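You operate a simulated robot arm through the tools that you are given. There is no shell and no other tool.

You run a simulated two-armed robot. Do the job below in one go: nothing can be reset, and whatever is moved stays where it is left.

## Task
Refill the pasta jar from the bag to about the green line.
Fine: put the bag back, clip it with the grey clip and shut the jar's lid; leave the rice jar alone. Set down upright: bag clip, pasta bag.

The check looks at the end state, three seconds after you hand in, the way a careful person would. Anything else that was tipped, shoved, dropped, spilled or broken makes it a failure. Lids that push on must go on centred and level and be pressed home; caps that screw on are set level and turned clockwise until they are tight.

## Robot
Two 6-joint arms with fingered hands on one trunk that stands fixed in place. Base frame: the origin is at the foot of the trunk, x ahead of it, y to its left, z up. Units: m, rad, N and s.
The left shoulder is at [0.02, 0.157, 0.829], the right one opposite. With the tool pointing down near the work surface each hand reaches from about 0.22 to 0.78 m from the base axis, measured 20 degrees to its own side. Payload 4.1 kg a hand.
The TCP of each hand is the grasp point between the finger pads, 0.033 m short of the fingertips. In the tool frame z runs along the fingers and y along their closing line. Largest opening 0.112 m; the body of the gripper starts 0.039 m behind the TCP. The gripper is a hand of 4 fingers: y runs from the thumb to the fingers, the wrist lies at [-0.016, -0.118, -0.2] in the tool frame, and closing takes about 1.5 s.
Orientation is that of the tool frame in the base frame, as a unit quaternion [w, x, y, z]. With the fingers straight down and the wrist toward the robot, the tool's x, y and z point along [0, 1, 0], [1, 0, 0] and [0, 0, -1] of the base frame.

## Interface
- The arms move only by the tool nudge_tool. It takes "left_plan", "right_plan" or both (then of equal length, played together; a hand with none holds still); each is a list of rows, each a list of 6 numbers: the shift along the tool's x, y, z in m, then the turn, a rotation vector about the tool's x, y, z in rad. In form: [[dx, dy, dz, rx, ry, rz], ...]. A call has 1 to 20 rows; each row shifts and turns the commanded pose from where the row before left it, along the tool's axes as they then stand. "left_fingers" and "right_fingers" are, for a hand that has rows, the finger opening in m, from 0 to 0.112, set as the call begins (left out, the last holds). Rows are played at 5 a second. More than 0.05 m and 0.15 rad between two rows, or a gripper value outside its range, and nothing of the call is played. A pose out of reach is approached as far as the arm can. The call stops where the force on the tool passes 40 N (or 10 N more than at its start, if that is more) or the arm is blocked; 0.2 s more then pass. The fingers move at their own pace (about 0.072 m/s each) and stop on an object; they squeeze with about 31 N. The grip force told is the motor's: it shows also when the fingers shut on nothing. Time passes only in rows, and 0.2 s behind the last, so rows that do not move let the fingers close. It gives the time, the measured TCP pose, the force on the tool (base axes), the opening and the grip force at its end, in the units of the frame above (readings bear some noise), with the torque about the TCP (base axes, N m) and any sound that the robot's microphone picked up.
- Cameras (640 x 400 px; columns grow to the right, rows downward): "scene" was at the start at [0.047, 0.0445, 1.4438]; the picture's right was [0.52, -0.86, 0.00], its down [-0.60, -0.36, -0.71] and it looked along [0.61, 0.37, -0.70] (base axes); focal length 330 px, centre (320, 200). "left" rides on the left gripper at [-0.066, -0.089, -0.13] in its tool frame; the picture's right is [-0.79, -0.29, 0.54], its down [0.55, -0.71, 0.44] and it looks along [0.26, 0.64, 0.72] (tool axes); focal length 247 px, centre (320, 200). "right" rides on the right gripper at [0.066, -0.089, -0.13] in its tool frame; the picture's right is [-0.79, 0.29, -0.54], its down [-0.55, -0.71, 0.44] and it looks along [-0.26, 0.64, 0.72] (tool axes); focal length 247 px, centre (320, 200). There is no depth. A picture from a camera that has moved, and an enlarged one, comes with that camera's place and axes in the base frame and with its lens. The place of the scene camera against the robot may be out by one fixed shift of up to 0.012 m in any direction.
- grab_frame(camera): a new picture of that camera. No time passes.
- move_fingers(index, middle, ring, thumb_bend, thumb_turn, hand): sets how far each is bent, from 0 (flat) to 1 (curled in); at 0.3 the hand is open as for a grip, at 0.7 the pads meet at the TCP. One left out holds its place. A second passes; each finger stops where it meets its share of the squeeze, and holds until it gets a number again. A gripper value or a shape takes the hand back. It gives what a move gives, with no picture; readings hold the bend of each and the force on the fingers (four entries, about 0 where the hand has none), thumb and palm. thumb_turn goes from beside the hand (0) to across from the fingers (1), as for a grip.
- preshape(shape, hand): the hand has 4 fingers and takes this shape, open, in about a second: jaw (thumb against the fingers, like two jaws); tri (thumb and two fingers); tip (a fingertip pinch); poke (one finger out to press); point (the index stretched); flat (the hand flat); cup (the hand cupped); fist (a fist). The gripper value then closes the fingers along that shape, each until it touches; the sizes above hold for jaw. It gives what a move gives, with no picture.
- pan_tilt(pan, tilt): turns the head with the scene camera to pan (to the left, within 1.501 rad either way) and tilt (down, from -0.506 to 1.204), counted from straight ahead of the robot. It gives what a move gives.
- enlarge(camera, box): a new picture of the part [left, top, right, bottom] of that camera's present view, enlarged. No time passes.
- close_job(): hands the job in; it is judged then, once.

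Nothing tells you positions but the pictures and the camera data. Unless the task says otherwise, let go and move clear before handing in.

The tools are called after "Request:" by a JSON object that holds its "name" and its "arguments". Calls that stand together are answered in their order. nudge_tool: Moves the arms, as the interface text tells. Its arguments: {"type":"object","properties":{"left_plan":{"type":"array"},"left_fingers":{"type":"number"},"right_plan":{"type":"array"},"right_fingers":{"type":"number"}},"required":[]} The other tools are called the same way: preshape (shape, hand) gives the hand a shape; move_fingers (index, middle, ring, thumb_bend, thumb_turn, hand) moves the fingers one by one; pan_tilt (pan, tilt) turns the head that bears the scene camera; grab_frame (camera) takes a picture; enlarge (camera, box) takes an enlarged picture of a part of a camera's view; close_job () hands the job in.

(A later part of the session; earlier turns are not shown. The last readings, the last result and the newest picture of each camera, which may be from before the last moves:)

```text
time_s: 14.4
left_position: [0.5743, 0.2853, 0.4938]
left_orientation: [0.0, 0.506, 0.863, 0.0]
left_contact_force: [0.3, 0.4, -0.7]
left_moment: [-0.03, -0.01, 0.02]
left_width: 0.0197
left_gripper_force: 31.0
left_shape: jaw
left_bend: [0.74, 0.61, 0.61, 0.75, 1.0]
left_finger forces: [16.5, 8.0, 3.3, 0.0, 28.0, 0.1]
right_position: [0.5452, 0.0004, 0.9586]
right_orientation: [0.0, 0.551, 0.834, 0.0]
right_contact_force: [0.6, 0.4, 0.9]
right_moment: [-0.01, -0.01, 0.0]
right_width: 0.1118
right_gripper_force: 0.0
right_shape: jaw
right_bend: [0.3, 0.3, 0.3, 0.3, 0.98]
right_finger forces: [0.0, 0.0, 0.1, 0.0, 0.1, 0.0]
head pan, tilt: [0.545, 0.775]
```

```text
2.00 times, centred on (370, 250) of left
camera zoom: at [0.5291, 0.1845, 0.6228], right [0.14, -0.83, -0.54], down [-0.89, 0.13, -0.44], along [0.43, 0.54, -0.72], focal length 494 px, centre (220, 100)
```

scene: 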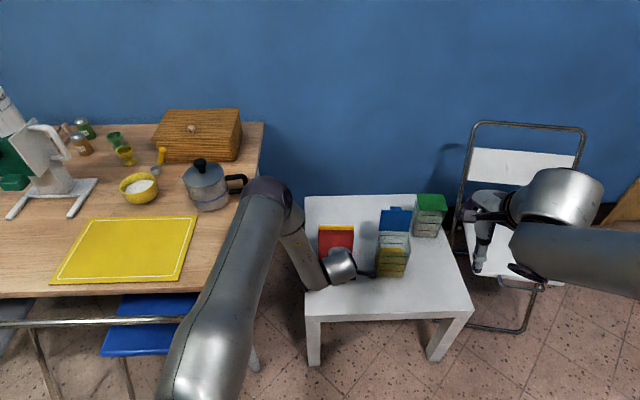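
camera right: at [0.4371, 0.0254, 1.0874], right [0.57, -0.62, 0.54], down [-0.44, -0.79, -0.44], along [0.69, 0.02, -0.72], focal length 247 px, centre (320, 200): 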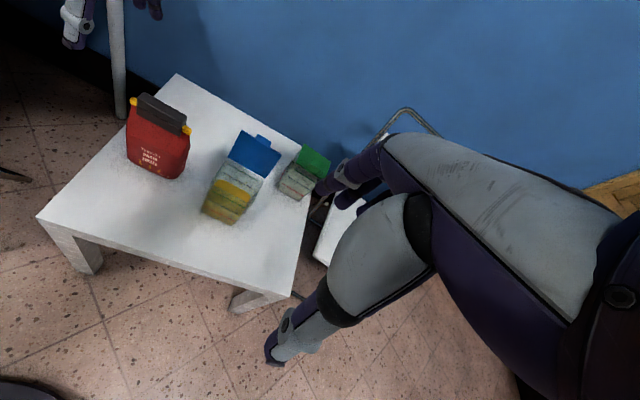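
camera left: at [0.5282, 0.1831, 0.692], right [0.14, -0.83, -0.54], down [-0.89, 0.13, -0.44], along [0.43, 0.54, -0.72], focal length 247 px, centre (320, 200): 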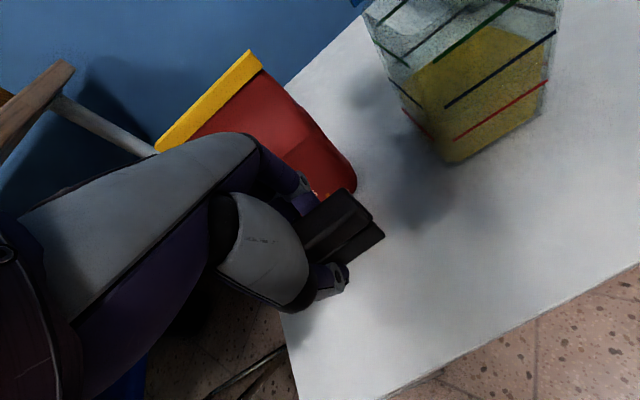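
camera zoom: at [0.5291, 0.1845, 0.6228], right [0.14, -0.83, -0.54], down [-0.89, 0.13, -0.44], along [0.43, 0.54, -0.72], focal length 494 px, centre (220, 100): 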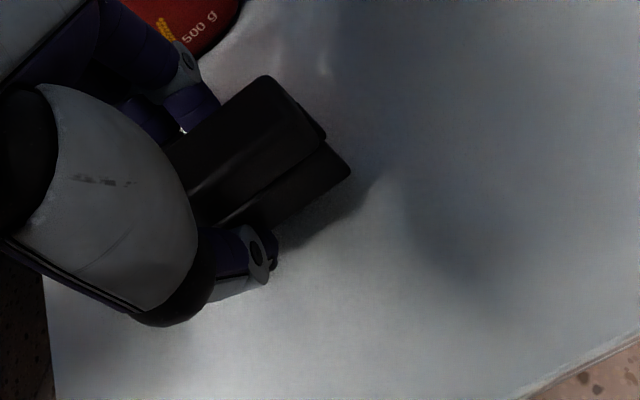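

Shadow gap is shrinking to a few millimetres; continuing.

Request:
{"name": "nudge_tool", "arguments": {"left_plan": [[0, 0, 0.003, 0, 0, 0]]}}

Request:
{"name": "nudge_tool", "arguments": {"left_plan": [[0, 0, 0.003, 0, 0, 0]]}}

Request:
{"name": "enlarge", "arguments": {"camera": "left", "box": [250, 150, 490, 350]}}

```text
time_s: 14.8
left_position: [0.5735, 0.2841, 0.4894]
left_orientation: [0.0, 0.505, 0.863, -0.001]
left_contact_force: [-0.4, -0.4, -0.5]
left_moment: [0.0, 0.01, 0.01]
left_width: 0.0195
left_gripper_force: 30.8
left_shape: jaw
left_bend: [0.74, 0.61, 0.61, 0.75, 1.0]
left_finger forces: [16.5, 8.0, 3.4, 0.0, 27.9, 0.0]
right_position: [0.5439, 0.0004, 0.9587]
right_orientation: [-0.001, 0.552, 0.834, 0.0]
right_contact_force: [0.7, 0.1, -1.5]
right_moment: [0.02, 0.01, 0.0]
right_width: 0.1116
right_gripper_force: 0.0
right_shape: jaw
right_bend: [0.3, 0.3, 0.3, 0.3, 0.98]
right_finger forces: [0.0, 0.1, 0.0, 0.0, 0.0, 0.1]
head pan, tilt: [0.545, 0.775]
```

```text
time_s: 15.2
left_position: [0.5748, 0.2845, 0.4868]
left_orientation: [-0.001, 0.505, 0.863, 0.0]
left_contact_force: [0.9, 0.2, -0.3]
left_moment: [0.0, 0.02, 0.04]
left_width: 0.02
left_gripper_force: 30.6
left_shape: jaw
left_bend: [0.74, 0.61, 0.61, 0.75, 1.0]
left_finger forces: [16.5, 8.1, 3.4, 0.1, 27.9, 0.1]
right_position: [0.5442, 0.001, 0.9585]
right_orientation: [0.001, 0.551, 0.834, 0.0]
right_contact_force: [-0.1, -0.4, -0.4]
right_moment: [-0.02, 0.0, -0.01]
right_width: 0.1114
right_gripper_force: 0.1
right_shape: jaw
right_bend: [0.3, 0.3, 0.3, 0.3, 0.98]
right_finger forces: [0.0, 0.1, 0.1, 0.0, 0.0, 0.0]
head pan, tilt: [0.545, 0.775]
```

```text
2.00 times, centred on (370, 250) of left
camera zoom: at [0.5297, 0.1837, 0.6163], right [0.14, -0.83, -0.54], down [-0.89, 0.13, -0.43], along [0.43, 0.54, -0.72], focal length 494 px, centre (220, 100)
```

zoom: 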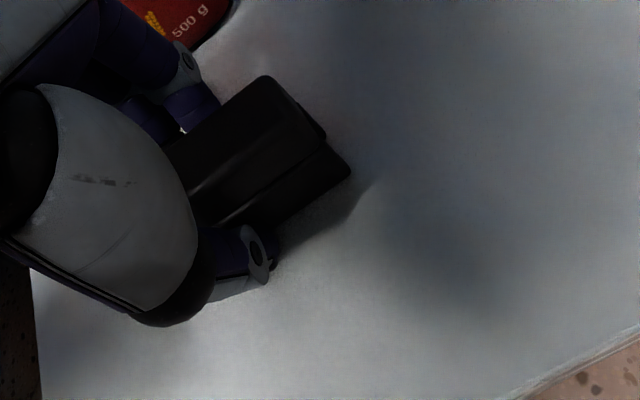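

No contact yet at 0.487; I'll continue with small rows and watch the force.

Request:
{"name": "nudge_tool", "arguments": {"left_plan": [[0, 0, 0.003, 0, 0, 0]]}}

Request:
{"name": "nudge_tool", "arguments": {"left_plan": [[0, 0, 0.003, 0, 0, 0]]}}

Request:
{"name": "nudge_tool", "arguments": {"left_plan": [[0, 0, 0.003, 0, 0, 0]]}}

Request:
{"name": "enlarge", "arguments": {"camera": "left", "box": [250, 150, 490, 350]}}

Request:
{"name": "enlarge", "arguments": {"camera": "right", "box": [100, 120, 220, 240]}}

```text
time_s: 15.6
left_position: [0.5751, 0.2845, 0.4839]
left_orientation: [-0.001, 0.506, 0.863, 0.0]
left_contact_force: [-0.8, -0.6, 1.7]
left_moment: [0.01, 0.05, -0.02]
left_width: 0.0198
left_gripper_force: 31.3
left_shape: jaw
left_bend: [0.74, 0.61, 0.61, 0.75, 1.0]
left_finger forces: [16.5, 8.0, 3.5, 0.0, 29.3, 0.0]
right_position: [0.5447, -0.0008, 0.9572]
right_orientation: [0.001, 0.551, 0.834, 0.0]
right_contact_force: [0.3, -0.4, 0.7]
right_moment: [-0.02, -0.02, 0.01]
right_width: 0.1114
right_gripper_force: 0.1
right_shape: jaw
right_bend: [0.3, 0.3, 0.3, 0.3, 0.98]
right_finger forces: [0.1, 0.0, 0.0, 0.0, 0.1, 0.1]
head pan, tilt: [0.545, 0.775]
```

```text
time_s: 16.2
left_position: [0.5773, 0.2859, 0.4843]
left_orientation: [0.002, 0.507, 0.862, 0.002]
left_contact_force: [-0.8, -0.8, 8.8]
left_moment: [-0.16, 0.23, -0.06]
left_width: 0.0199
left_gripper_force: 31.1
left_shape: jaw
left_bend: [0.74, 0.61, 0.62, 0.75, 1.0]
left_finger forces: [16.8, 8.1, 3.5, 0.1, 37.7, 0.1]
right_position: [0.5442, -0.0004, 0.9586]
right_orientation: [0.0, 0.551, 0.834, 0.0]
right_contact_force: [0.7, 0.3, 0.1]
right_moment: [-0.02, 0.0, -0.02]
right_width: 0.1117
right_gripper_force: 0.1
right_shape: jaw
right_bend: [0.3, 0.3, 0.3, 0.3, 0.98]
right_finger forces: [0.1, 0.0, 0.0, 0.1, 0.0, 0.1]
head pan, tilt: [0.545, 0.775]
stopped in row 1 (left hand): the force on the tool passed its limit at 42 N (the readings are from after the stop); the commanded pose is now the measured one
```

```text
time_s: 16.6
left_position: [0.5783, 0.2847, 0.4848]
left_orientation: [0.003, 0.508, 0.862, 0.005]
left_contact_force: [-1.2, -0.6, 9.4]
left_moment: [-0.16, 0.19, -0.03]
left_width: 0.02
left_gripper_force: 30.9
left_shape: jaw
left_bend: [0.74, 0.61, 0.62, 0.75, 1.0]
left_finger forces: [17.4, 8.1, 3.4, 0.0, 38.0, 0.0]
right_position: [0.5445, 0.0007, 0.9583]
right_orientation: [0.0, 0.551, 0.834, 0.0]
right_contact_force: [0.4, -0.1, 0.2]
right_moment: [0.0, 0.01, -0.01]
right_width: 0.1114
right_gripper_force: 0.0
right_shape: jaw
right_bend: [0.3, 0.3, 0.3, 0.3, 0.98]
right_finger forces: [0.0, 0.1, 0.0, 0.1, 0.0, 0.1]
head pan, tilt: [0.545, 0.775]
stopped in row 1 (left hand): the force on the tool passed its limit at 44 N (the readings are from after the stop); the commanded pose is now the measured one
```

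```text
2.00 times, centred on (370, 250) of left
camera zoom: at [0.5323, 0.1838, 0.6129], right [0.14, -0.83, -0.54], down [-0.88, 0.14, -0.44], along [0.44, 0.54, -0.71], focal length 494 px, centre (220, 100)
```

zoom: 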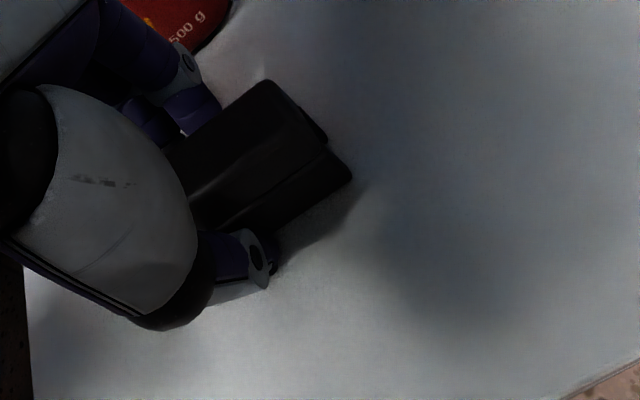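

```text
3.33 times, centred on (160, 180) of right
camera zoom: at [0.4372, 0.0253, 1.0873], right [0.57, -0.62, 0.54], down [-0.44, -0.79, -0.44], along [0.69, 0.02, -0.72], focal length 823 px, centre (853, 267)
```

zoom: 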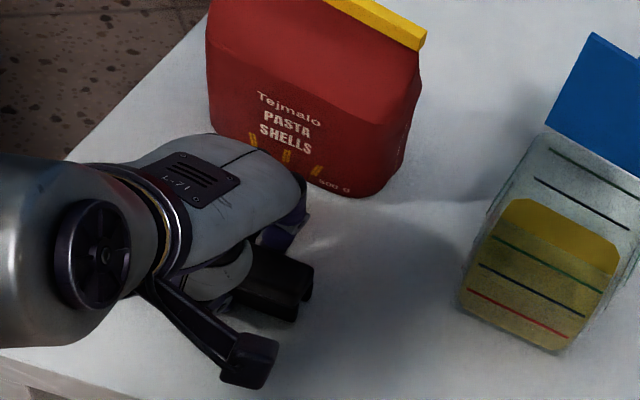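

Contact at TCP z≈0.484: the thumb tip and clip are at the table, which I now take to be z≈0.450. I'll ease up 1 mm and open the fingers only a little.

Request:
{"name": "nudge_tool", "arguments": {"left_plan": [[0, 0, -0.001, 0, 0, 0], [0, 0, 0, 0, 0, 0]]}}

Request:
{"name": "nudge_tool", "arguments": {"left_plan": [[0, 0, 0, 0, 0, 0], [0, 0, 0, 0, 0, 0], [0, 0, 0, 0, 0, 0]], "left_fingers": 0.05}}

Request:
{"name": "enlarge", "arguments": {"camera": "left", "box": [250, 150, 490, 350]}}

```text
time_s: 17.2
left_position: [0.5799, 0.2849, 0.4834]
left_orientation: [0.003, 0.508, 0.862, 0.003]
left_contact_force: [0.1, -0.2, 2.6]
left_moment: [0.01, 0.01, 0.01]
left_width: 0.0199
left_gripper_force: 30.9
left_shape: jaw
left_bend: [0.74, 0.61, 0.62, 0.75, 1.0]
left_finger forces: [18.0, 8.6, 3.4, 0.0, 32.7, 0.0]
right_position: [0.5451, -0.0002, 0.958]
right_orientation: [0.001, 0.552, 0.834, 0.001]
right_contact_force: [0.1, -0.3, 0.1]
right_moment: [-0.03, 0.01, 0.0]
right_width: 0.1119
right_gripper_force: 0.1
right_shape: jaw
right_bend: [0.3, 0.3, 0.3, 0.3, 0.98]
right_finger forces: [0.1, 0.0, 0.0, 0.0, 0.0, 0.0]
head pan, tilt: [0.545, 0.775]
```

```text
time_s: 18.0
left_position: [0.5789, 0.2847, 0.484]
left_orientation: [0.003, 0.507, 0.862, 0.004]
left_contact_force: [0.0, 0.0, -0.3]
left_moment: [0.01, 0.0, 0.01]
left_width: 0.0495
left_gripper_force: 0.1
left_shape: jaw
left_bend: [0.76, 0.47, 0.44, 0.72, 1.0]
left_finger forces: [0.0, 0.1, 0.0, 0.0, 0.0, 0.1]
right_position: [0.545, 0.0002, 0.9584]
right_orientation: [0.001, 0.55, 0.835, 0.001]
right_contact_force: [-0.4, 0.0, -0.4]
right_moment: [0.01, 0.02, -0.01]
right_width: 0.1117
right_gripper_force: 0.1
right_shape: jaw
right_bend: [0.3, 0.3, 0.3, 0.3, 0.98]
right_finger forces: [0.0, 0.0, 0.0, 0.1, 0.0, 0.0]
head pan, tilt: [0.545, 0.775]
```

```text
2.00 times, centred on (370, 250) of left
camera zoom: at [0.5321, 0.1839, 0.6131], right [0.14, -0.83, -0.54], down [-0.89, 0.14, -0.44], along [0.44, 0.54, -0.72], focal length 494 px, centre (220, 100)
```

zoom: 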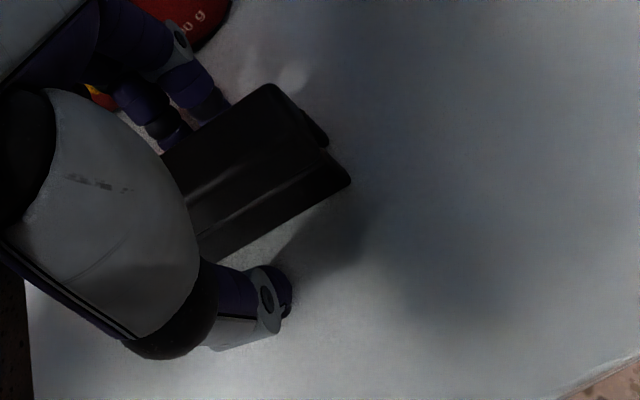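

The clip stands upright on its jaws and is released. I'll open a bit more, then raise straight up slowly.

Request:
{"name": "nudge_tool", "arguments": {"left_plan": [[0, 0, 0, 0, 0, 0], [0, 0, 0, 0, 0, 0], [0, 0, 0, 0, 0, 0]], "left_fingers": 0.075}}

Request:
{"name": "enlarge", "arguments": {"camera": "left", "box": [250, 150, 490, 350]}}

```text
time_s: 18.8
left_position: [0.5794, 0.2854, 0.4838]
left_orientation: [0.003, 0.507, 0.862, 0.003]
left_contact_force: [0.0, -0.2, -0.1]
left_moment: [-0.02, 0.01, 0.0]
left_width: 0.0747
left_gripper_force: 0.0
left_shape: jaw
left_bend: [0.74, 0.38, 0.35, 0.61, 1.0]
left_finger forces: [0.1, 0.0, 0.1, 0.0, 0.0, 0.0]
right_position: [0.5454, 0.0003, 0.9579]
right_orientation: [0.0, 0.551, 0.834, 0.0]
right_contact_force: [-0.5, 0.3, 0.5]
right_moment: [0.03, 0.02, 0.02]
right_width: 0.1116
right_gripper_force: 0.0
right_shape: jaw
right_bend: [0.3, 0.3, 0.3, 0.3, 0.98]
right_finger forces: [0.0, 0.0, 0.1, 0.0, 0.0, 0.1]
head pan, tilt: [0.545, 0.775]
```

```text
2.00 times, centred on (370, 250) of left
camera zoom: at [0.5321, 0.184, 0.6131], right [0.14, -0.83, -0.54], down [-0.89, 0.14, -0.44], along [0.44, 0.54, -0.72], focal length 494 px, centre (220, 100)
```

zoom: 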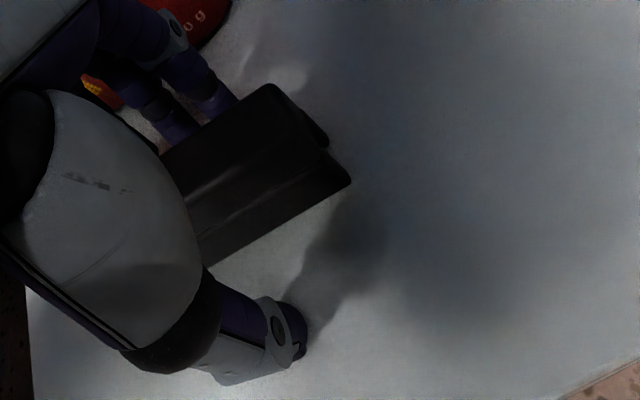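

One finger reads as still bent at 0.74 behind the clip, so I'll open that finger explicitly before lifting.

Request:
{"name": "move_fingers", "arguments": {"hand": "left", "index": 0.35, "middle": 0.35, "ring": 0.35, "thumb_bend": 0.5}}

Request:
{"name": "enlarge", "arguments": {"camera": "left", "box": [250, 150, 490, 350]}}

```text
time_s: 19.8
left_position: [0.58, 0.285, 0.4853]
left_orientation: [0.005, 0.508, 0.861, 0.006]
left_contact_force: [1.9, 0.4, 27.3]
left_moment: [-0.69, 1.01, 0.02]
left_width: 0.0813
left_gripper_force: 13.7
left_shape: fingers
left_bend: [0.35, 0.35, 0.35, 0.49, 1.0]
left_finger forces: [0.1, 0.1, 0.1, 0.0, 27.6, 0.0]
right_position: [0.5457, 0.0011, 0.9577]
right_orientation: [0.0, 0.551, 0.834, 0.0]
right_contact_force: [0.3, -0.6, 0.4]
right_moment: [0.05, -0.02, -0.01]
right_width: 0.1115
right_gripper_force: 0.0
right_shape: jaw
right_bend: [0.3, 0.3, 0.3, 0.3, 0.98]
right_finger forces: [0.0, 0.0, 0.0, 0.0, 0.0, 0.1]
head pan, tilt: [0.545, 0.775]
```

```text
2.00 times, centred on (370, 250) of left
camera zoom: at [0.5328, 0.1842, 0.6143], right [0.14, -0.83, -0.54], down [-0.88, 0.14, -0.45], along [0.45, 0.54, -0.71], focal length 494 px, centre (220, 100)
```

zoom: 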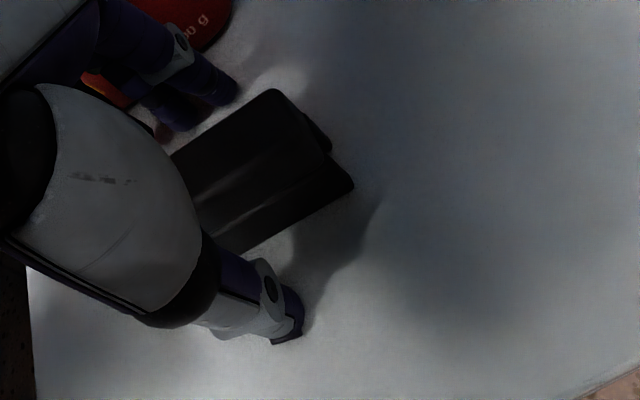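

All fingers are clear of the clip; the thumb tip is pressing on the table, so I'll raise straight up now.

Request:
{"name": "nudge_tool", "arguments": {"left_plan": [[0, 0, -0.006, 0, 0, 0], [0, 0, -0.01, 0, 0, 0], [0, 0, -0.02, 0, 0, 0], [0, 0, -0.03, 0, 0, 0], [0, 0, -0.03, 0, 0, 0], [0, 0, -0.03, 0, 0, 0]]}}

Request:
{"name": "grab_frame", "arguments": {"camera": "left"}}

Request:
{"name": "grab_frame", "arguments": {"camera": "right"}}

```text
time_s: 21.2
left_position: [0.5771, 0.2865, 0.6118]
left_orientation: [0.003, 0.507, 0.862, 0.004]
left_contact_force: [-0.3, -0.3, -0.4]
left_moment: [0.0, 0.0, 0.02]
left_width: 0.078
left_gripper_force: 0.1
left_shape: fingers
left_bend: [0.35, 0.35, 0.35, 0.5, 1.0]
left_finger forces: [0.0, 0.0, 0.0, 0.1, 0.0, 0.1]
right_position: [0.5452, 0.001, 0.9583]
right_orientation: [0.001, 0.552, 0.834, 0.0]
right_contact_force: [-0.5, 0.5, -0.7]
right_moment: [-0.01, 0.03, -0.02]
right_width: 0.1116
right_gripper_force: 0.1
right_shape: jaw
right_bend: [0.3, 0.3, 0.3, 0.3, 0.98]
right_finger forces: [0.1, 0.0, 0.0, 0.0, 0.1, 0.0]
head pan, tilt: [0.545, 0.775]
```

```text
taken
camera left: at [0.5308, 0.1841, 0.7406], right [0.14, -0.83, -0.54], down [-0.89, 0.14, -0.44], along [0.44, 0.54, -0.72], focal length 247 px, centre (320, 200)
```

left: 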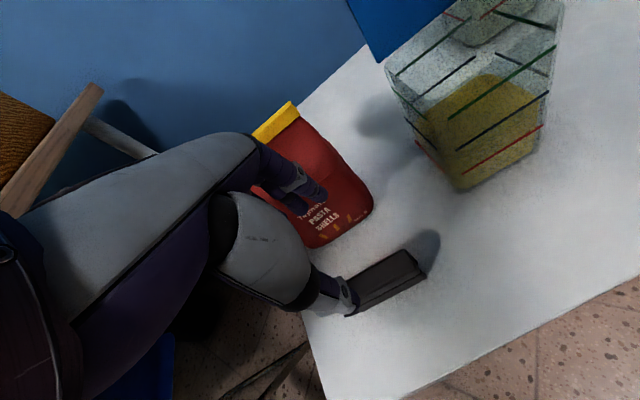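

```text
taken
camera right: at [0.4376, 0.0254, 1.0872], right [0.57, -0.62, 0.54], down [-0.44, -0.79, -0.44], along [0.69, 0.02, -0.72], focal length 247 px, centre (320, 200)
```

right: 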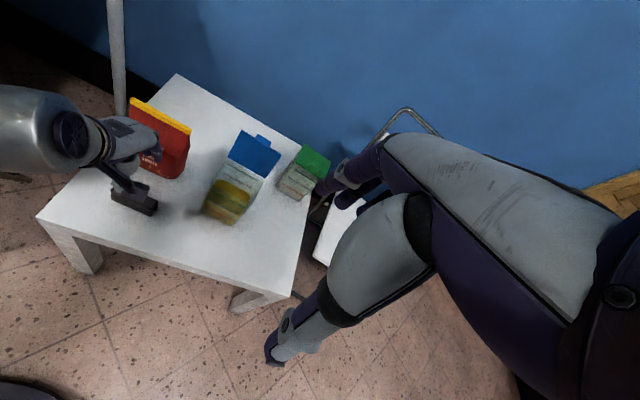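

The clip stands upright near (0.578, 0.285). Now I'll raise the left hand above the bag; then I'll roll it so the fingers point right (horizontal), to grip the bag front-to-back from its left side.

Request:
{"name": "nudge_tool", "arguments": {"left_plan": [[0, 0, -0.04, 0.01, 0, 0], [0, 0, -0.04, 0, 0, 0], [0, 0, -0.04, 0, 0, 0], [0, 0, -0.04, 0, 0, 0], [0, 0, -0.04, 0, 0, 0], [0.0169, 0.0336, 0, 0, 0, 0], [0.0169, 0.0336, 0, 0, 0, 0], [0.0169, 0.0336, 0, 0, 0, 0]], "left_fingers": 0.112}}

Request:
{"name": "nudge_tool", "arguments": {"left_plan": [[0, 0, 0, 0, -0.131, 0], [0, 0, 0, 0, -0.131, 0], [0, 0, 0, 0, -0.131, 0], [0, 0, 0, 0, -0.131, 0], [0, 0, 0, 0, -0.131, 0], [0, 0, 0, 0, -0.131, 0]]}}

Request:
{"name": "grab_frame", "arguments": {"camera": "scene"}}

Request:
{"name": "grab_frame", "arguments": {"camera": "left"}}

Request:
{"name": "grab_frame", "arguments": {"camera": "right"}}

```text
time_s: 23.0
left_position: [0.6438, 0.379, 0.8114]
left_orientation: [0.0, 0.508, 0.861, -0.001]
left_contact_force: [-0.1, 0.8, 0.0]
left_moment: [0.01, 0.0, -0.06]
left_width: 0.1118
left_gripper_force: 0.1
left_shape: jaw
left_bend: [0.3, 0.3, 0.3, 0.3, 0.98]
left_finger forces: [0.0, 0.0, 0.0, 0.0, 0.0, 0.0]
right_position: [0.5453, -0.0, 0.9573]
right_orientation: [0.0, 0.552, 0.834, 0.0]
right_contact_force: [-1.2, -0.1, -0.6]
right_moment: [0.0, 0.01, -0.01]
right_width: 0.1116
right_gripper_force: 0.0
right_shape: jaw
right_bend: [0.3, 0.3, 0.3, 0.3, 0.98]
right_finger forces: [0.0, 0.0, 0.0, 0.0, 0.1, 0.1]
head pan, tilt: [0.545, 0.775]
```

```text
time_s: 24.4
left_position: [0.6851, 0.3433, 0.8481]
left_orientation: [0.194, 0.496, 0.829, -0.173]
left_contact_force: [0.3, 0.2, -1.0]
left_moment: [0.0, 0.0, 0.01]
left_width: 0.1116
left_gripper_force: 0.1
left_shape: jaw
left_bend: [0.3, 0.3, 0.3, 0.3, 0.98]
left_finger forces: [0.1, 0.0, 0.0, 0.0, 0.0, 0.1]
left hand out of reach, approached as far as the arm can: row 3, 4, 5, 6
right_position: [0.5445, 0.0001, 0.9581]
right_orientation: [0.0, 0.551, 0.834, 0.0]
right_contact_force: [-0.3, -0.7, 0.2]
right_moment: [-0.02, 0.02, -0.02]
right_width: 0.112
right_gripper_force: 0.0
right_shape: jaw
right_bend: [0.3, 0.3, 0.3, 0.3, 0.98]
right_finger forces: [0.0, 0.0, 0.0, 0.0, 0.0, 0.0]
head pan, tilt: [0.545, 0.775]
```

```text
taken
```

scene: 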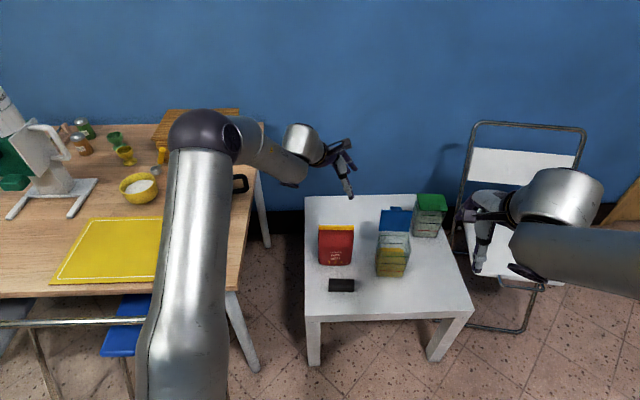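

```text
taken
camera left: at [0.6141, 0.3156, 1.0016], right [0.17, -0.98, -0.05], down [-0.81, -0.11, -0.58], along [0.57, 0.14, -0.81], focal length 247 px, centre (320, 200)
```

left: 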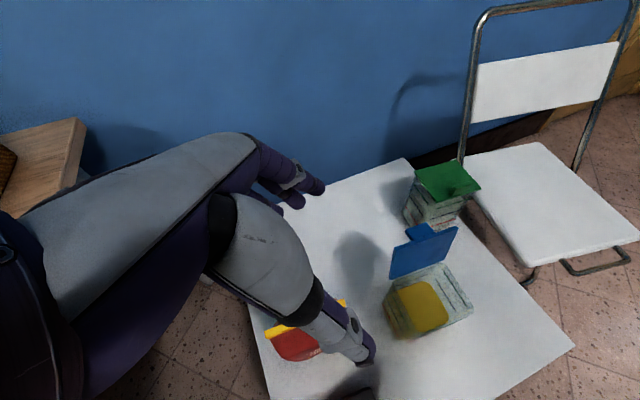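

```text
taken
camera right: at [0.4375, 0.0253, 1.0873], right [0.57, -0.62, 0.54], down [-0.44, -0.79, -0.44], along [0.69, 0.02, -0.72], focal length 247 px, centre (320, 200)
```

right: 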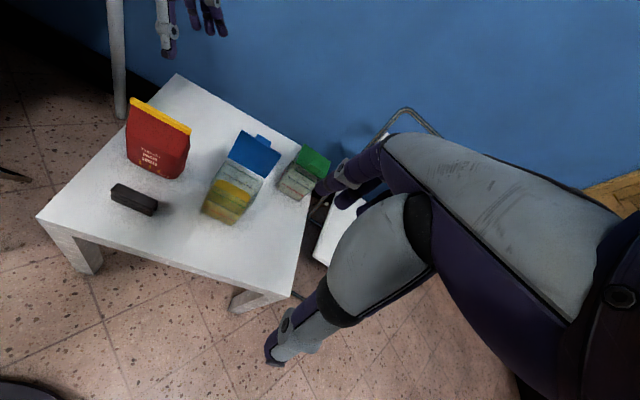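

The sideways roll hits the arm's reach limit here at about 30° of tilt, though the clip stands well and nothing was disturbed. I'll pull the hand back towards the robot and see whether the roll is reachable there.

Request:
{"name": "nudge_tool", "arguments": {"left_plan": [[0.0142, -0.0343, 0.0141, 0, 0, 0], [0.0142, -0.0343, 0.0141, 0, 0, 0], [0.0142, -0.0343, 0.0141, 0, 0, 0], [0, -0.03, 0, 0, 0, 0], [0, -0.03, 0, 0, 0, 0]]}}

Request:
{"name": "grab_frame", "arguments": {"camera": "scene"}}

```text
time_s: 25.6
left_position: [0.6121, 0.3171, 0.8196]
left_orientation: [0.206, 0.5, 0.823, -0.174]
left_contact_force: [0.5, 0.0, -0.4]
left_moment: [-0.01, 0.04, -0.02]
left_width: 0.1116
left_gripper_force: 0.0
left_shape: jaw
left_bend: [0.3, 0.3, 0.3, 0.3, 0.98]
left_finger forces: [0.0, 0.1, 0.0, 0.1, 0.1, 0.0]
left hand out of reach, approached as far as the arm can: row 1, 2, 4, 5
right_position: [0.545, -0.0008, 0.9584]
right_orientation: [0.0, 0.551, 0.835, 0.0]
right_contact_force: [0.4, -0.3, -0.7]
right_moment: [0.02, 0.01, -0.01]
right_width: 0.1116
right_gripper_force: 0.1
right_shape: jaw
right_bend: [0.3, 0.3, 0.3, 0.3, 0.98]
right_finger forces: [0.0, 0.0, 0.0, 0.1, 0.0, 0.1]
head pan, tilt: [0.545, 0.775]
```

```text
taken
```

scene: 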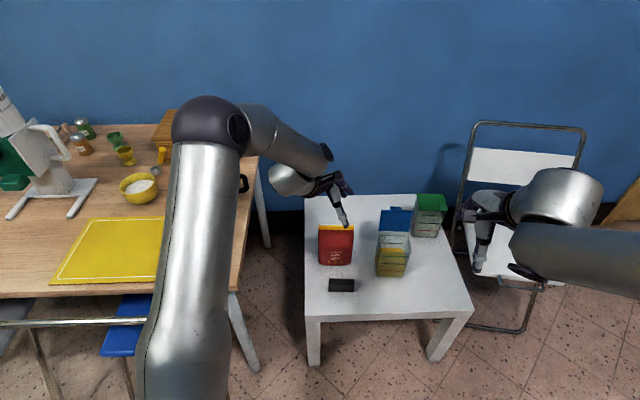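

Row 3's pose was reachable but the rest weren't, so the limit depends on position. I'll step back to that pose and see what the arm settles at.

Request:
{"name": "nudge_tool", "arguments": {"left_plan": [[0, 0.03, 0, 0, 0, 0], [0, 0.03, 0, 0, 0, 0], [0, 0, 0, 0, 0, 0], [0, 0, 0, 0, 0, 0]]}}

Request:
{"name": "grab_frame", "arguments": {"camera": "scene"}}

```text
time_s: 26.6
left_position: [0.6641, 0.3475, 0.8133]
left_orientation: [0.195, 0.496, 0.828, -0.173]
left_contact_force: [0.2, 0.1, 0.6]
left_moment: [-0.01, -0.02, 0.01]
left_width: 0.1119
left_gripper_force: 0.0
left_shape: jaw
left_bend: [0.3, 0.3, 0.3, 0.3, 0.98]
left_finger forces: [0.1, 0.1, 0.1, 0.1, 0.1, 0.0]
right_position: [0.5443, 0.0015, 0.9574]
right_orientation: [0.0, 0.551, 0.834, 0.0]
right_contact_force: [0.2, 0.3, -0.5]
right_moment: [-0.04, -0.02, -0.01]
right_width: 0.1116
right_gripper_force: 0.1
right_shape: jaw
right_bend: [0.3, 0.3, 0.3, 0.3, 0.98]
right_finger forces: [0.0, 0.0, 0.0, 0.1, 0.0, 0.0]
head pan, tilt: [0.545, 0.775]
```

```text
taken
```

scene: 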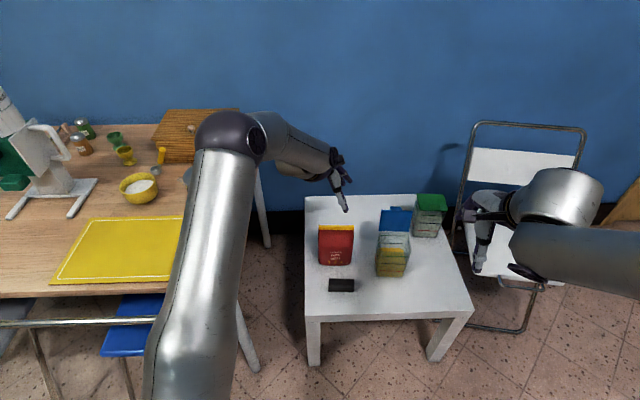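

When a pose is out of reach, the command stays at the closest pose. Here the roll to the left stops at about 30°. I'll test the opposite roll (fingers swinging left, palm to the right) in free air, since that's the way the bag would be tipped towards the jar.

Request:
{"name": "nudge_tool", "arguments": {"left_plan": [[0, 0, -0.03, 0, 0.13, 0], [0, 0, -0.03, 0, 0.13, 0], [0, 0, -0.02, 0, 0.13, 0], [0, 0, 0, 0, 0.13, 0], [0, 0, 0, 0, 0.14, 0], [0, 0, 0, 0, 0.14, 0], [0, 0, 0, 0, 0.14, 0], [0, 0, 0, 0, 0.14, 0]]}}

Request:
{"name": "grab_frame", "arguments": {"camera": "scene"}}

```text
time_s: 28.4
left_position: [0.6562, 0.3772, 0.8871]
left_orientation: [-0.26, 0.514, 0.81, 0.107]
left_contact_force: [0.2, 0.5, 0.9]
left_moment: [0.0, 0.0, -0.01]
left_width: 0.112
left_gripper_force: 0.1
left_shape: jaw
left_bend: [0.3, 0.3, 0.3, 0.3, 0.98]
left_finger forces: [0.0, 0.0, 0.0, 0.0, 0.0, 0.1]
left hand out of reach, approached as far as the arm can: row 1
right_position: [0.5438, 0.0006, 0.9567]
right_orientation: [0.0, 0.551, 0.834, 0.0]
right_contact_force: [-0.7, -0.1, 0.0]
right_moment: [-0.02, -0.05, -0.03]
right_width: 0.1113
right_gripper_force: 0.1
right_shape: jaw
right_bend: [0.3, 0.3, 0.3, 0.3, 0.98]
right_finger forces: [0.0, 0.0, 0.0, 0.1, 0.0, 0.0]
head pan, tilt: [0.545, 0.775]
```

```text
taken
```

scene: 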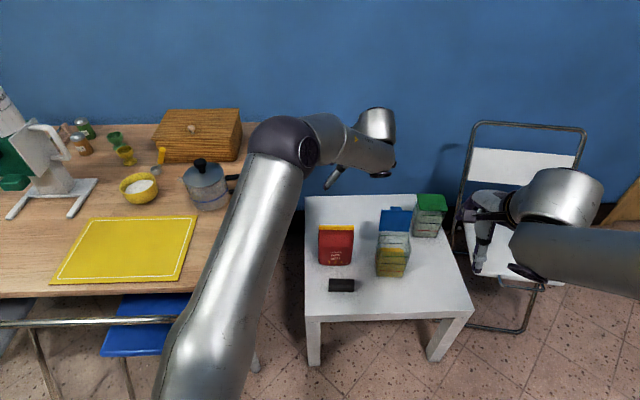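

Rolling the other way works so far (about 32°). I'll carry on in that direction to find the limit.

Request:
{"name": "nudge_tool", "arguments": {"left_plan": [[0, 0, 0, 0, 0.14, 0], [0, 0, 0, 0, 0.14, 0], [0, 0, 0, 0, 0.14, 0], [0, 0, 0, 0, 0.14, 0], [0, 0, 0, 0, 0.14, 0], [0, 0, 0, 0, 0.14, 0]]}}

Request:
{"name": "grab_frame", "arguments": {"camera": "scene"}}

```text
time_s: 29.8
left_position: [0.6569, 0.3764, 0.8869]
left_orientation: [-0.568, 0.426, 0.634, 0.307]
left_contact_force: [-0.3, -0.2, 0.4]
left_moment: [-0.01, 0.01, -0.02]
left_width: 0.1118
left_gripper_force: 0.0
left_shape: jaw
left_bend: [0.3, 0.3, 0.3, 0.3, 0.98]
left_finger forces: [0.1, 0.0, 0.0, 0.0, 0.1, 0.1]
right_position: [0.5453, 0.0002, 0.9581]
right_orientation: [0.0, 0.551, 0.834, 0.0]
right_contact_force: [0.4, -0.3, -0.1]
right_moment: [-0.01, 0.0, -0.01]
right_width: 0.1118
right_gripper_force: 0.1
right_shape: jaw
right_bend: [0.3, 0.3, 0.3, 0.3, 0.98]
right_finger forces: [0.1, 0.0, 0.0, 0.0, 0.1, 0.1]
head pan, tilt: [0.545, 0.775]
```

```text
taken
```

scene: 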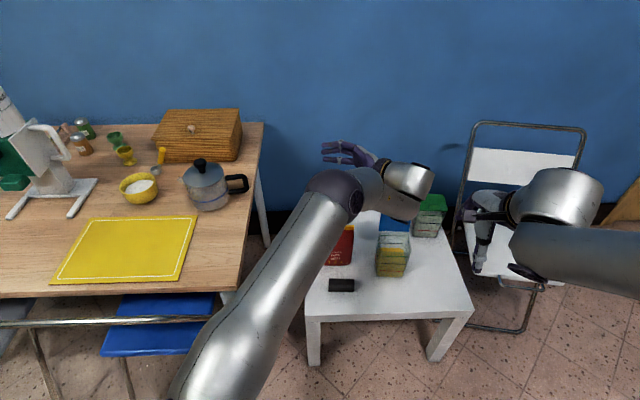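

Rolling this way reaches 80° easily, with the fingers pointing left. A better idea is to turn the bag a quarter turn, grip it from the robot's side with fingers pointing forward, and tip it forward into the jar, with the open lid as a backstop. I'll test in free air whether that wrist pose (fingers forward, closing line left-right) can be reached.

Request:
{"name": "nudge_tool", "arguments": {"left_plan": [[0, 0, 0, -0.131, 0, 0], [0, 0, 0, -0.131, 0, 0], [0, 0, 0, -0.131, 0, 0], [0, 0, 0, -0.131, 0, 0], [0, 0, 0, -0.131, 0, 0], [0, 0, 0, -0.131, 0, 0]]}}

Request:
{"name": "grab_frame", "arguments": {"camera": "scene"}}

```text
time_s: 31.2
left_position: [0.6562, 0.3767, 0.8874]
left_orientation: [-0.36, 0.612, 0.468, 0.526]
left_contact_force: [0.1, -0.5, 0.0]
left_moment: [0.01, 0.01, -0.01]
left_width: 0.1123
left_gripper_force: 0.2
left_shape: jaw
left_bend: [0.3, 0.3, 0.3, 0.3, 0.98]
left_finger forces: [0.1, 0.0, 0.0, 0.0, 0.0, 0.0]
right_position: [0.5453, -0.0004, 0.9582]
right_orientation: [0.0, 0.551, 0.835, 0.0]
right_contact_force: [0.1, 0.6, 1.2]
right_moment: [-0.03, -0.01, -0.01]
right_width: 0.1116
right_gripper_force: 0.1
right_shape: jaw
right_bend: [0.3, 0.3, 0.3, 0.3, 0.98]
right_finger forces: [0.0, 0.0, 0.1, 0.0, 0.1, 0.1]
head pan, tilt: [0.545, 0.775]
```

```text
taken
```

scene: 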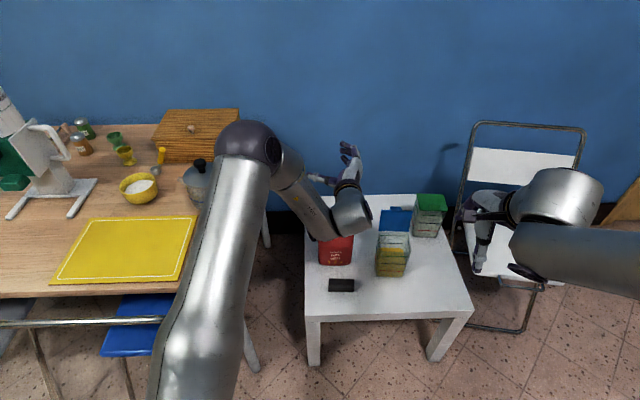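

Works so far; continuing the turn towards fingers-forward.

Request:
{"name": "nudge_tool", "arguments": {"left_plan": [[0, 0, 0, -0.131, 0, 0], [0, 0, 0, -0.131, 0, 0], [0, 0, 0, -0.131, 0, 0], [0, 0, 0, -0.131, 0, 0], [0, 0, 0, -0.131, 0, 0], [0, 0, 0, -0.131, 0, 0]]}}

Request:
{"name": "grab_frame", "arguments": {"camera": "scene"}}

```text
time_s: 32.6
left_position: [0.6608, 0.3657, 0.8941]
left_orientation: [-0.325, 0.633, 0.437, 0.551]
left_contact_force: [-0.1, -0.1, 0.0]
left_moment: [0.01, -0.02, 0.0]
left_width: 0.1117
left_gripper_force: 0.1
left_shape: jaw
left_bend: [0.3, 0.3, 0.3, 0.3, 0.98]
left_finger forces: [0.1, 0.0, 0.1, 0.1, 0.1, 0.0]
left hand out of reach, approached as far as the arm can: row 1, 2, 3, 4, 5, 6
right_position: [0.5443, 0.0004, 0.957]
right_orientation: [0.0, 0.551, 0.835, 0.0]
right_contact_force: [0.4, 0.1, -0.1]
right_moment: [-0.02, -0.02, -0.01]
right_width: 0.1114
right_gripper_force: 0.0
right_shape: jaw
right_bend: [0.3, 0.3, 0.3, 0.3, 0.98]
right_finger forces: [0.0, 0.0, 0.0, 0.0, 0.1, 0.0]
head pan, tilt: [0.545, 0.775]
```

```text
taken
```

scene: 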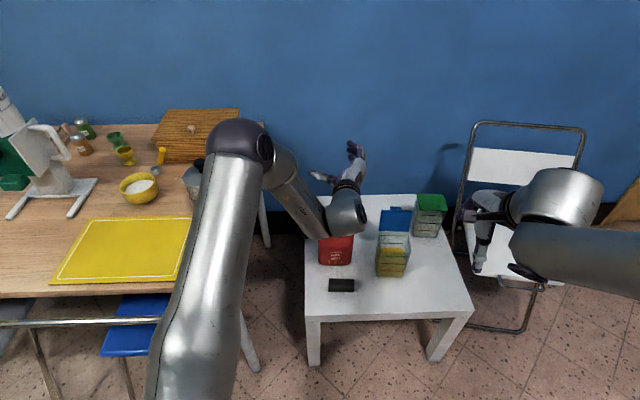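

That orientation stops at about 53° of yaw. I'll go back to fingers-down with this yaw, turn the rest of the way, and see what range of tilt the arm has there.

Request:
{"name": "nudge_tool", "arguments": {"left_plan": [[0, 0, 0, 0, -0.135, 0], [0, 0, 0, 0, -0.135, 0], [0, 0, 0, 0, -0.135, 0], [0, 0, 0, 0, -0.135, 0], [0, 0, 0, 0, -0.135, 0], [0, 0, 0, 0, -0.135, 0], [0, 0, 0, 0, -0.135, 0], [0, 0, 0, 0, -0.135, 0], [0, 0, 0, 0, -0.135, 0], [0, 0, 0, 0, -0.135, 0]]}}

Request:
{"name": "nudge_tool", "arguments": {"left_plan": [[0, 0, 0, 0, 0, 0.13], [0, 0, 0, 0, 0, 0.13], [0, 0, 0, 0, 0, 0.13], [0, 0, 0, 0, 0, 0.13], [0, 0, 0, 0, 0, 0.12]]}}

Request:
{"name": "grab_frame", "arguments": {"camera": "scene"}}

```text
time_s: 34.8
left_position: [0.6604, 0.3656, 0.8932]
left_orientation: [0.02, 0.838, 0.544, 0.035]
left_contact_force: [1.0, -0.5, -0.1]
left_moment: [0.01, 0.0, -0.04]
left_width: 0.112
left_gripper_force: 0.1
left_shape: jaw
left_bend: [0.3, 0.3, 0.3, 0.3, 0.98]
left_finger forces: [0.1, 0.0, 0.1, 0.1, 0.0, 0.1]
right_position: [0.5439, 0.0006, 0.9583]
right_orientation: [0.0, 0.552, 0.834, 0.0]
right_contact_force: [-0.7, -0.8, 0.5]
right_moment: [-0.02, 0.0, 0.03]
right_width: 0.1112
right_gripper_force: 0.0
right_shape: jaw
right_bend: [0.3, 0.3, 0.3, 0.3, 0.98]
right_finger forces: [0.0, 0.0, 0.0, 0.0, 0.1, 0.0]
head pan, tilt: [0.545, 0.775]
```

```text
time_s: 36.0
left_position: [0.6597, 0.3658, 0.893]
left_orientation: [0.007, 0.967, 0.252, 0.04]
left_contact_force: [-0.2, 0.1, 0.1]
left_moment: [0.01, 0.0, 0.02]
left_width: 0.1117
left_gripper_force: 0.0
left_shape: jaw
left_bend: [0.3, 0.3, 0.3, 0.3, 0.98]
left_finger forces: [0.1, 0.0, 0.0, 0.0, 0.0, 0.1]
right_position: [0.5454, 0.0016, 0.9583]
right_orientation: [-0.001, 0.551, 0.834, 0.0]
right_contact_force: [0.9, 0.0, 0.2]
right_moment: [0.0, -0.02, 0.0]
right_width: 0.1118
right_gripper_force: 0.1
right_shape: jaw
right_bend: [0.3, 0.3, 0.3, 0.3, 0.98]
right_finger forces: [0.0, 0.0, 0.0, 0.0, 0.1, 0.1]
head pan, tilt: [0.545, 0.775]
```

```text
taken
```

scene: 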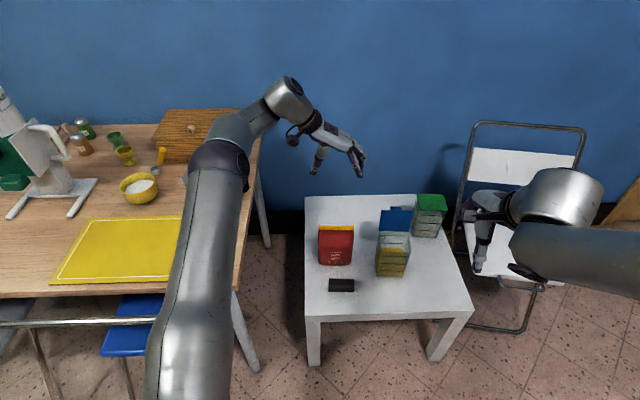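

Fingers-down with the closing line across (left-right) works. Now I'll test tilting the fingers forward from here.

Request:
{"name": "nudge_tool", "arguments": {"left_plan": [[0, 0, 0, 0, 0.135, 0], [0, 0, 0, 0, 0.135, 0], [0, 0, 0, 0, 0.135, 0], [0, 0, 0, 0, 0.135, 0], [0, 0, 0, 0, 0.135, 0], [0, 0, 0, 0, 0.135, 0], [0, 0, 0, 0, 0.135, 0], [0, 0, 0, 0, 0.135, 0], [0, 0, 0, 0, 0.135, 0], [0, 0, 0, 0, 0.135, 0]]}}

Request:
{"name": "grab_frame", "arguments": {"camera": "scene"}}

```text
time_s: 38.2
left_position: [0.6602, 0.3647, 0.8936]
left_orientation: [-0.153, 0.729, 0.201, 0.636]
left_contact_force: [-0.5, 0.0, 0.7]
left_moment: [0.02, 0.02, -0.02]
left_width: 0.112
left_gripper_force: 0.0
left_shape: jaw
left_bend: [0.3, 0.3, 0.3, 0.3, 0.98]
left_finger forces: [0.1, 0.0, 0.0, 0.0, 0.1, 0.0]
right_position: [0.5446, 0.0009, 0.9589]
right_orientation: [0.0, 0.551, 0.835, 0.0]
right_contact_force: [-0.5, -0.3, 0.1]
right_moment: [-0.02, -0.01, -0.01]
right_width: 0.1119
right_gripper_force: 0.1
right_shape: jaw
right_bend: [0.3, 0.3, 0.3, 0.3, 0.98]
right_finger forces: [0.0, 0.0, 0.0, 0.1, 0.1, 0.0]
head pan, tilt: [0.545, 0.775]
```

```text
taken
```

scene: 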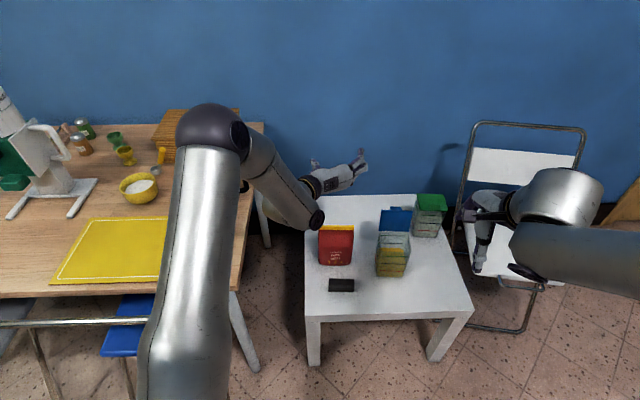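

That works well: fingers forward along the view direction, closing line left-right. So the plan is: turn the bag 90° in place with a top grip, regrip it from the robot's side, and tip it forward. First I'll go back to fingers-down and check the 90° yaw in the air.

Request:
{"name": "nudge_tool", "arguments": {"left_plan": [[0, 0, 0, 0, -0.135, 0], [0, 0, 0, 0, -0.135, 0], [0, 0, 0, 0, -0.135, 0], [0, 0, 0, 0, -0.135, 0], [0, 0, 0, 0, -0.135, 0], [0, 0, 0, 0, -0.135, 0], [0, 0, 0, 0, -0.135, 0], [0, 0, 0, 0, -0.135, 0], [0, 0, 0, 0, -0.135, 0], [0, 0, 0, 0, -0.135, 0]]}}

Request:
{"name": "nudge_tool", "arguments": {"left_plan": [[0, 0, 0, 0, 0, -0.131], [0, 0, 0, 0, 0, -0.131], [0, 0, 0, 0, 0, -0.131], [0, 0, 0, 0, 0, -0.131], [0, 0, 0, 0, 0, -0.131], [0, 0, 0, 0, 0, -0.131], [0, 0, 0, 0, 0, -0.131], [0, 0, 0, 0, 0, -0.131], [0, 0, 0, 0, 0, -0.131], [0, 0, 0, 0, 0, -0.131], [0, 0, 0, 0, 0, -0.131], [0, 0, 0, 0, 0, -0.131]]}}

Request:
{"name": "grab_frame", "arguments": {"camera": "scene"}}

Request:
{"name": "grab_frame", "arguments": {"camera": "left"}}

```text
time_s: 40.4
left_position: [0.6596, 0.3647, 0.8922]
left_orientation: [0.007, 0.967, 0.252, 0.039]
left_contact_force: [-0.3, 0.6, 0.6]
left_moment: [0.04, -0.02, 0.02]
left_width: 0.1118
left_gripper_force: 0.0
left_shape: jaw
left_bend: [0.3, 0.3, 0.3, 0.3, 0.98]
left_finger forces: [0.0, 0.0, 0.1, 0.0, 0.0, 0.1]
right_position: [0.5457, -0.0, 0.9581]
right_orientation: [-0.001, 0.551, 0.835, 0.0]
right_contact_force: [0.3, -0.5, -0.4]
right_moment: [0.01, -0.05, 0.0]
right_width: 0.1115
right_gripper_force: 0.0
right_shape: jaw
right_bend: [0.3, 0.3, 0.3, 0.3, 0.98]
right_finger forces: [0.1, 0.0, 0.0, 0.0, 0.0, 0.0]
head pan, tilt: [0.545, 0.775]
```

```text
time_s: 43.0
left_position: [0.6508, 0.3706, 0.8842]
left_orientation: [0.033, 0.503, 0.863, 0.022]
left_contact_force: [-0.5, 0.2, 0.4]
left_moment: [0.01, -0.01, 0.0]
left_width: 0.1121
left_gripper_force: 0.3
left_shape: jaw
left_bend: [0.3, 0.3, 0.3, 0.3, 0.98]
left_finger forces: [0.0, 0.0, 0.0, 0.1, 0.1, 0.0]
left hand out of reach, approached as far as the arm can: row 8, 9
right_position: [0.5456, -0.0008, 0.9583]
right_orientation: [0.0, 0.551, 0.834, 0.0]
right_contact_force: [0.1, 0.6, 1.0]
right_moment: [-0.02, -0.01, -0.02]
right_width: 0.1118
right_gripper_force: 0.1
right_shape: jaw
right_bend: [0.3, 0.3, 0.3, 0.3, 0.98]
right_finger forces: [0.1, 0.0, 0.0, 0.0, 0.1, 0.0]
head pan, tilt: [0.545, 0.775]
```

```text
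taken
```

scene: 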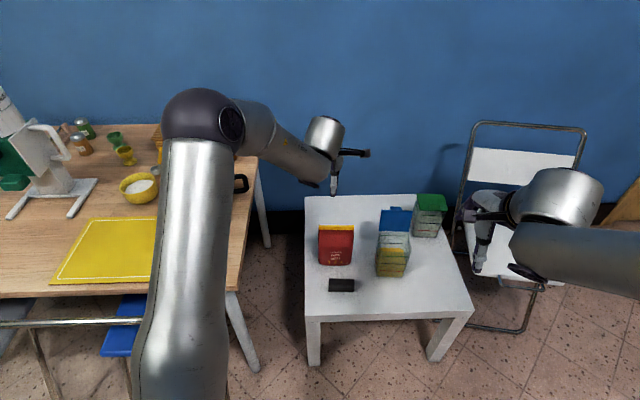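

```text
taken
camera left: at [0.5949, 0.2683, 1.0082], right [0.18, -0.83, -0.53], down [-0.85, 0.13, -0.51], along [0.49, 0.55, -0.68], focal length 247 px, centre (320, 200)
```

left: 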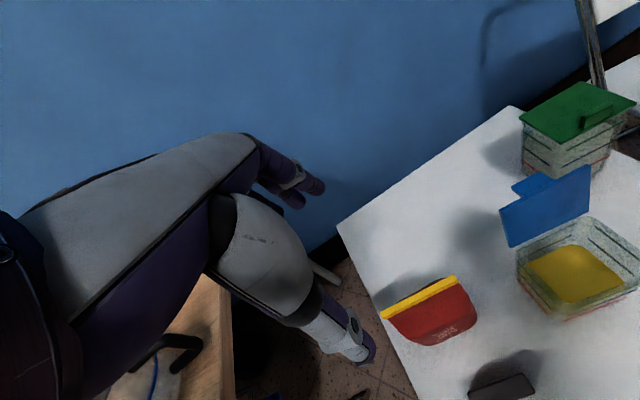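

The yaw mostly works, with a small unreachable band near y≈0° that cost about a centimetre and a few degrees. I'll level the hand and test the turn in the needed direction (from the bag's yaw), still empty-handed and at a lower height.

Request:
{"name": "nudge_tool", "arguments": {"left_plan": [[0, 0, 0, 0.0713, 0.0345, 0], [0, 0.01, 0.03, 0, 0, 0], [0, 0.01, 0.04, 0, 0, 0], [0, 0, 0.04, 0, 0, 0]]}}

Request:
{"name": "nudge_tool", "arguments": {"left_plan": [[0, 0, 0, 0, 0, 0.131], [0, 0, 0, 0, 0, 0.131], [0, 0, 0, 0, 0, 0.131]]}}

Request:
{"name": "nudge_tool", "arguments": {"left_plan": [[0, 0, 0, 0, 0, 0.131], [0, 0, 0, 0, 0, 0.131], [0, 0, 0, 0, 0, 0.131]]}}

Request:
{"name": "nudge_tool", "arguments": {"left_plan": [[0, 0, 0, 0, 0, 0.131], [0, 0, 0, 0, 0, 0.131], [0, 0, 0, 0, 0, 0.131], [0, 0, 0, 0, 0, 0.131], [0, 0, 0, 0, 0, 0.131], [0, 0, 0, 0, 0, 0.131]]}}

Request:
{"name": "grab_frame", "arguments": {"camera": "scene"}}

```text
time_s: 44.0
left_position: [0.6689, 0.3806, 0.7743]
left_orientation: [0.001, 0.505, 0.863, 0.002]
left_contact_force: [-0.1, 0.2, 0.0]
left_moment: [-0.03, -0.02, 0.0]
left_width: 0.1123
left_gripper_force: 0.1
left_shape: jaw
left_bend: [0.3, 0.3, 0.3, 0.3, 0.98]
left_finger forces: [0.0, 0.0, 0.0, 0.0, 0.0, 0.0]
right_position: [0.5436, 0.0004, 0.9576]
right_orientation: [0.0, 0.551, 0.834, 0.0]
right_contact_force: [0.1, -0.4, -0.2]
right_moment: [0.05, -0.04, 0.01]
right_width: 0.1116
right_gripper_force: 0.0
right_shape: jaw
right_bend: [0.3, 0.3, 0.3, 0.3, 0.98]
right_finger forces: [0.0, 0.0, 0.1, 0.1, 0.0, 0.1]
head pan, tilt: [0.545, 0.775]
```

```text
time_s: 44.8
left_position: [0.6692, 0.3809, 0.7739]
left_orientation: [0.0, 0.665, 0.747, 0.001]
left_contact_force: [0.8, 1.1, -0.4]
left_moment: [0.0, 0.02, -0.01]
left_width: 0.1117
left_gripper_force: 0.1
left_shape: jaw
left_bend: [0.3, 0.3, 0.3, 0.3, 0.98]
left_finger forces: [0.1, 0.0, 0.1, 0.0, 0.0, 0.0]
right_position: [0.545, 0.0, 0.9579]
right_orientation: [0.0, 0.551, 0.834, 0.0]
right_contact_force: [0.9, 0.5, 0.6]
right_moment: [0.01, 0.01, 0.02]
right_width: 0.1118
right_gripper_force: 0.1
right_shape: jaw
right_bend: [0.3, 0.3, 0.3, 0.3, 0.98]
right_finger forces: [0.0, 0.0, 0.1, 0.1, 0.0, 0.0]
head pan, tilt: [0.545, 0.775]
```

```text
time_s: 45.6
left_position: [0.6687, 0.3806, 0.7724]
left_orientation: [0.0, 0.797, 0.604, 0.002]
left_contact_force: [-0.3, -0.7, 0.8]
left_moment: [0.05, 0.01, -0.01]
left_width: 0.1118
left_gripper_force: 0.1
left_shape: jaw
left_bend: [0.3, 0.3, 0.3, 0.3, 0.98]
left_finger forces: [0.0, 0.0, 0.0, 0.0, 0.1, 0.0]
left hand out of reach, approached as far as the arm can: row 2
right_position: [0.5441, -0.0001, 0.9576]
right_orientation: [0.001, 0.552, 0.834, 0.0]
right_contact_force: [0.1, -0.4, 0.2]
right_moment: [0.0, 0.02, -0.01]
right_width: 0.1116
right_gripper_force: 0.0
right_shape: jaw
right_bend: [0.3, 0.3, 0.3, 0.3, 0.98]
right_finger forces: [0.0, 0.0, 0.1, 0.0, 0.0, 0.1]
head pan, tilt: [0.545, 0.775]
```

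```text
time_s: 47.0
left_position: [0.6648, 0.3795, 0.7725]
left_orientation: [0.0, 0.968, 0.252, 0.0]
left_contact_force: [0.3, 0.3, -0.5]
left_moment: [0.03, -0.02, 0.03]
left_width: 0.1121
left_gripper_force: 0.1
left_shape: jaw
left_bend: [0.3, 0.3, 0.3, 0.3, 0.98]
left_finger forces: [0.0, 0.0, 0.0, 0.0, 0.0, 0.0]
left hand out of reach, approached as far as the arm can: row 6
right_position: [0.5456, -0.0007, 0.9569]
right_orientation: [-0.001, 0.551, 0.834, -0.001]
right_contact_force: [-0.5, -0.2, 0.8]
right_moment: [0.01, -0.03, 0.0]
right_width: 0.1117
right_gripper_force: 0.1
right_shape: jaw
right_bend: [0.3, 0.3, 0.3, 0.3, 0.98]
right_finger forces: [0.1, 0.0, 0.0, 0.1, 0.1, 0.0]
head pan, tilt: [0.545, 0.775]
```

```text
taken
```

scene: 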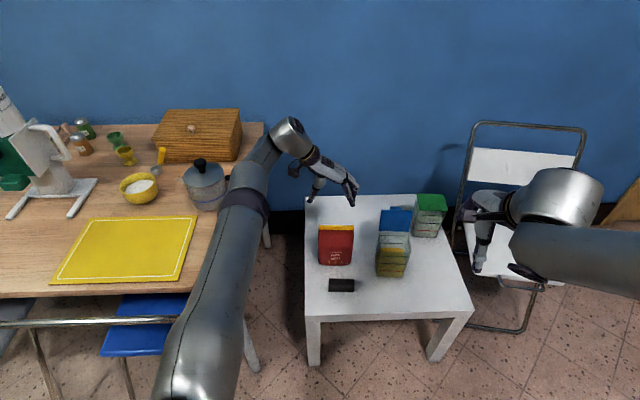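

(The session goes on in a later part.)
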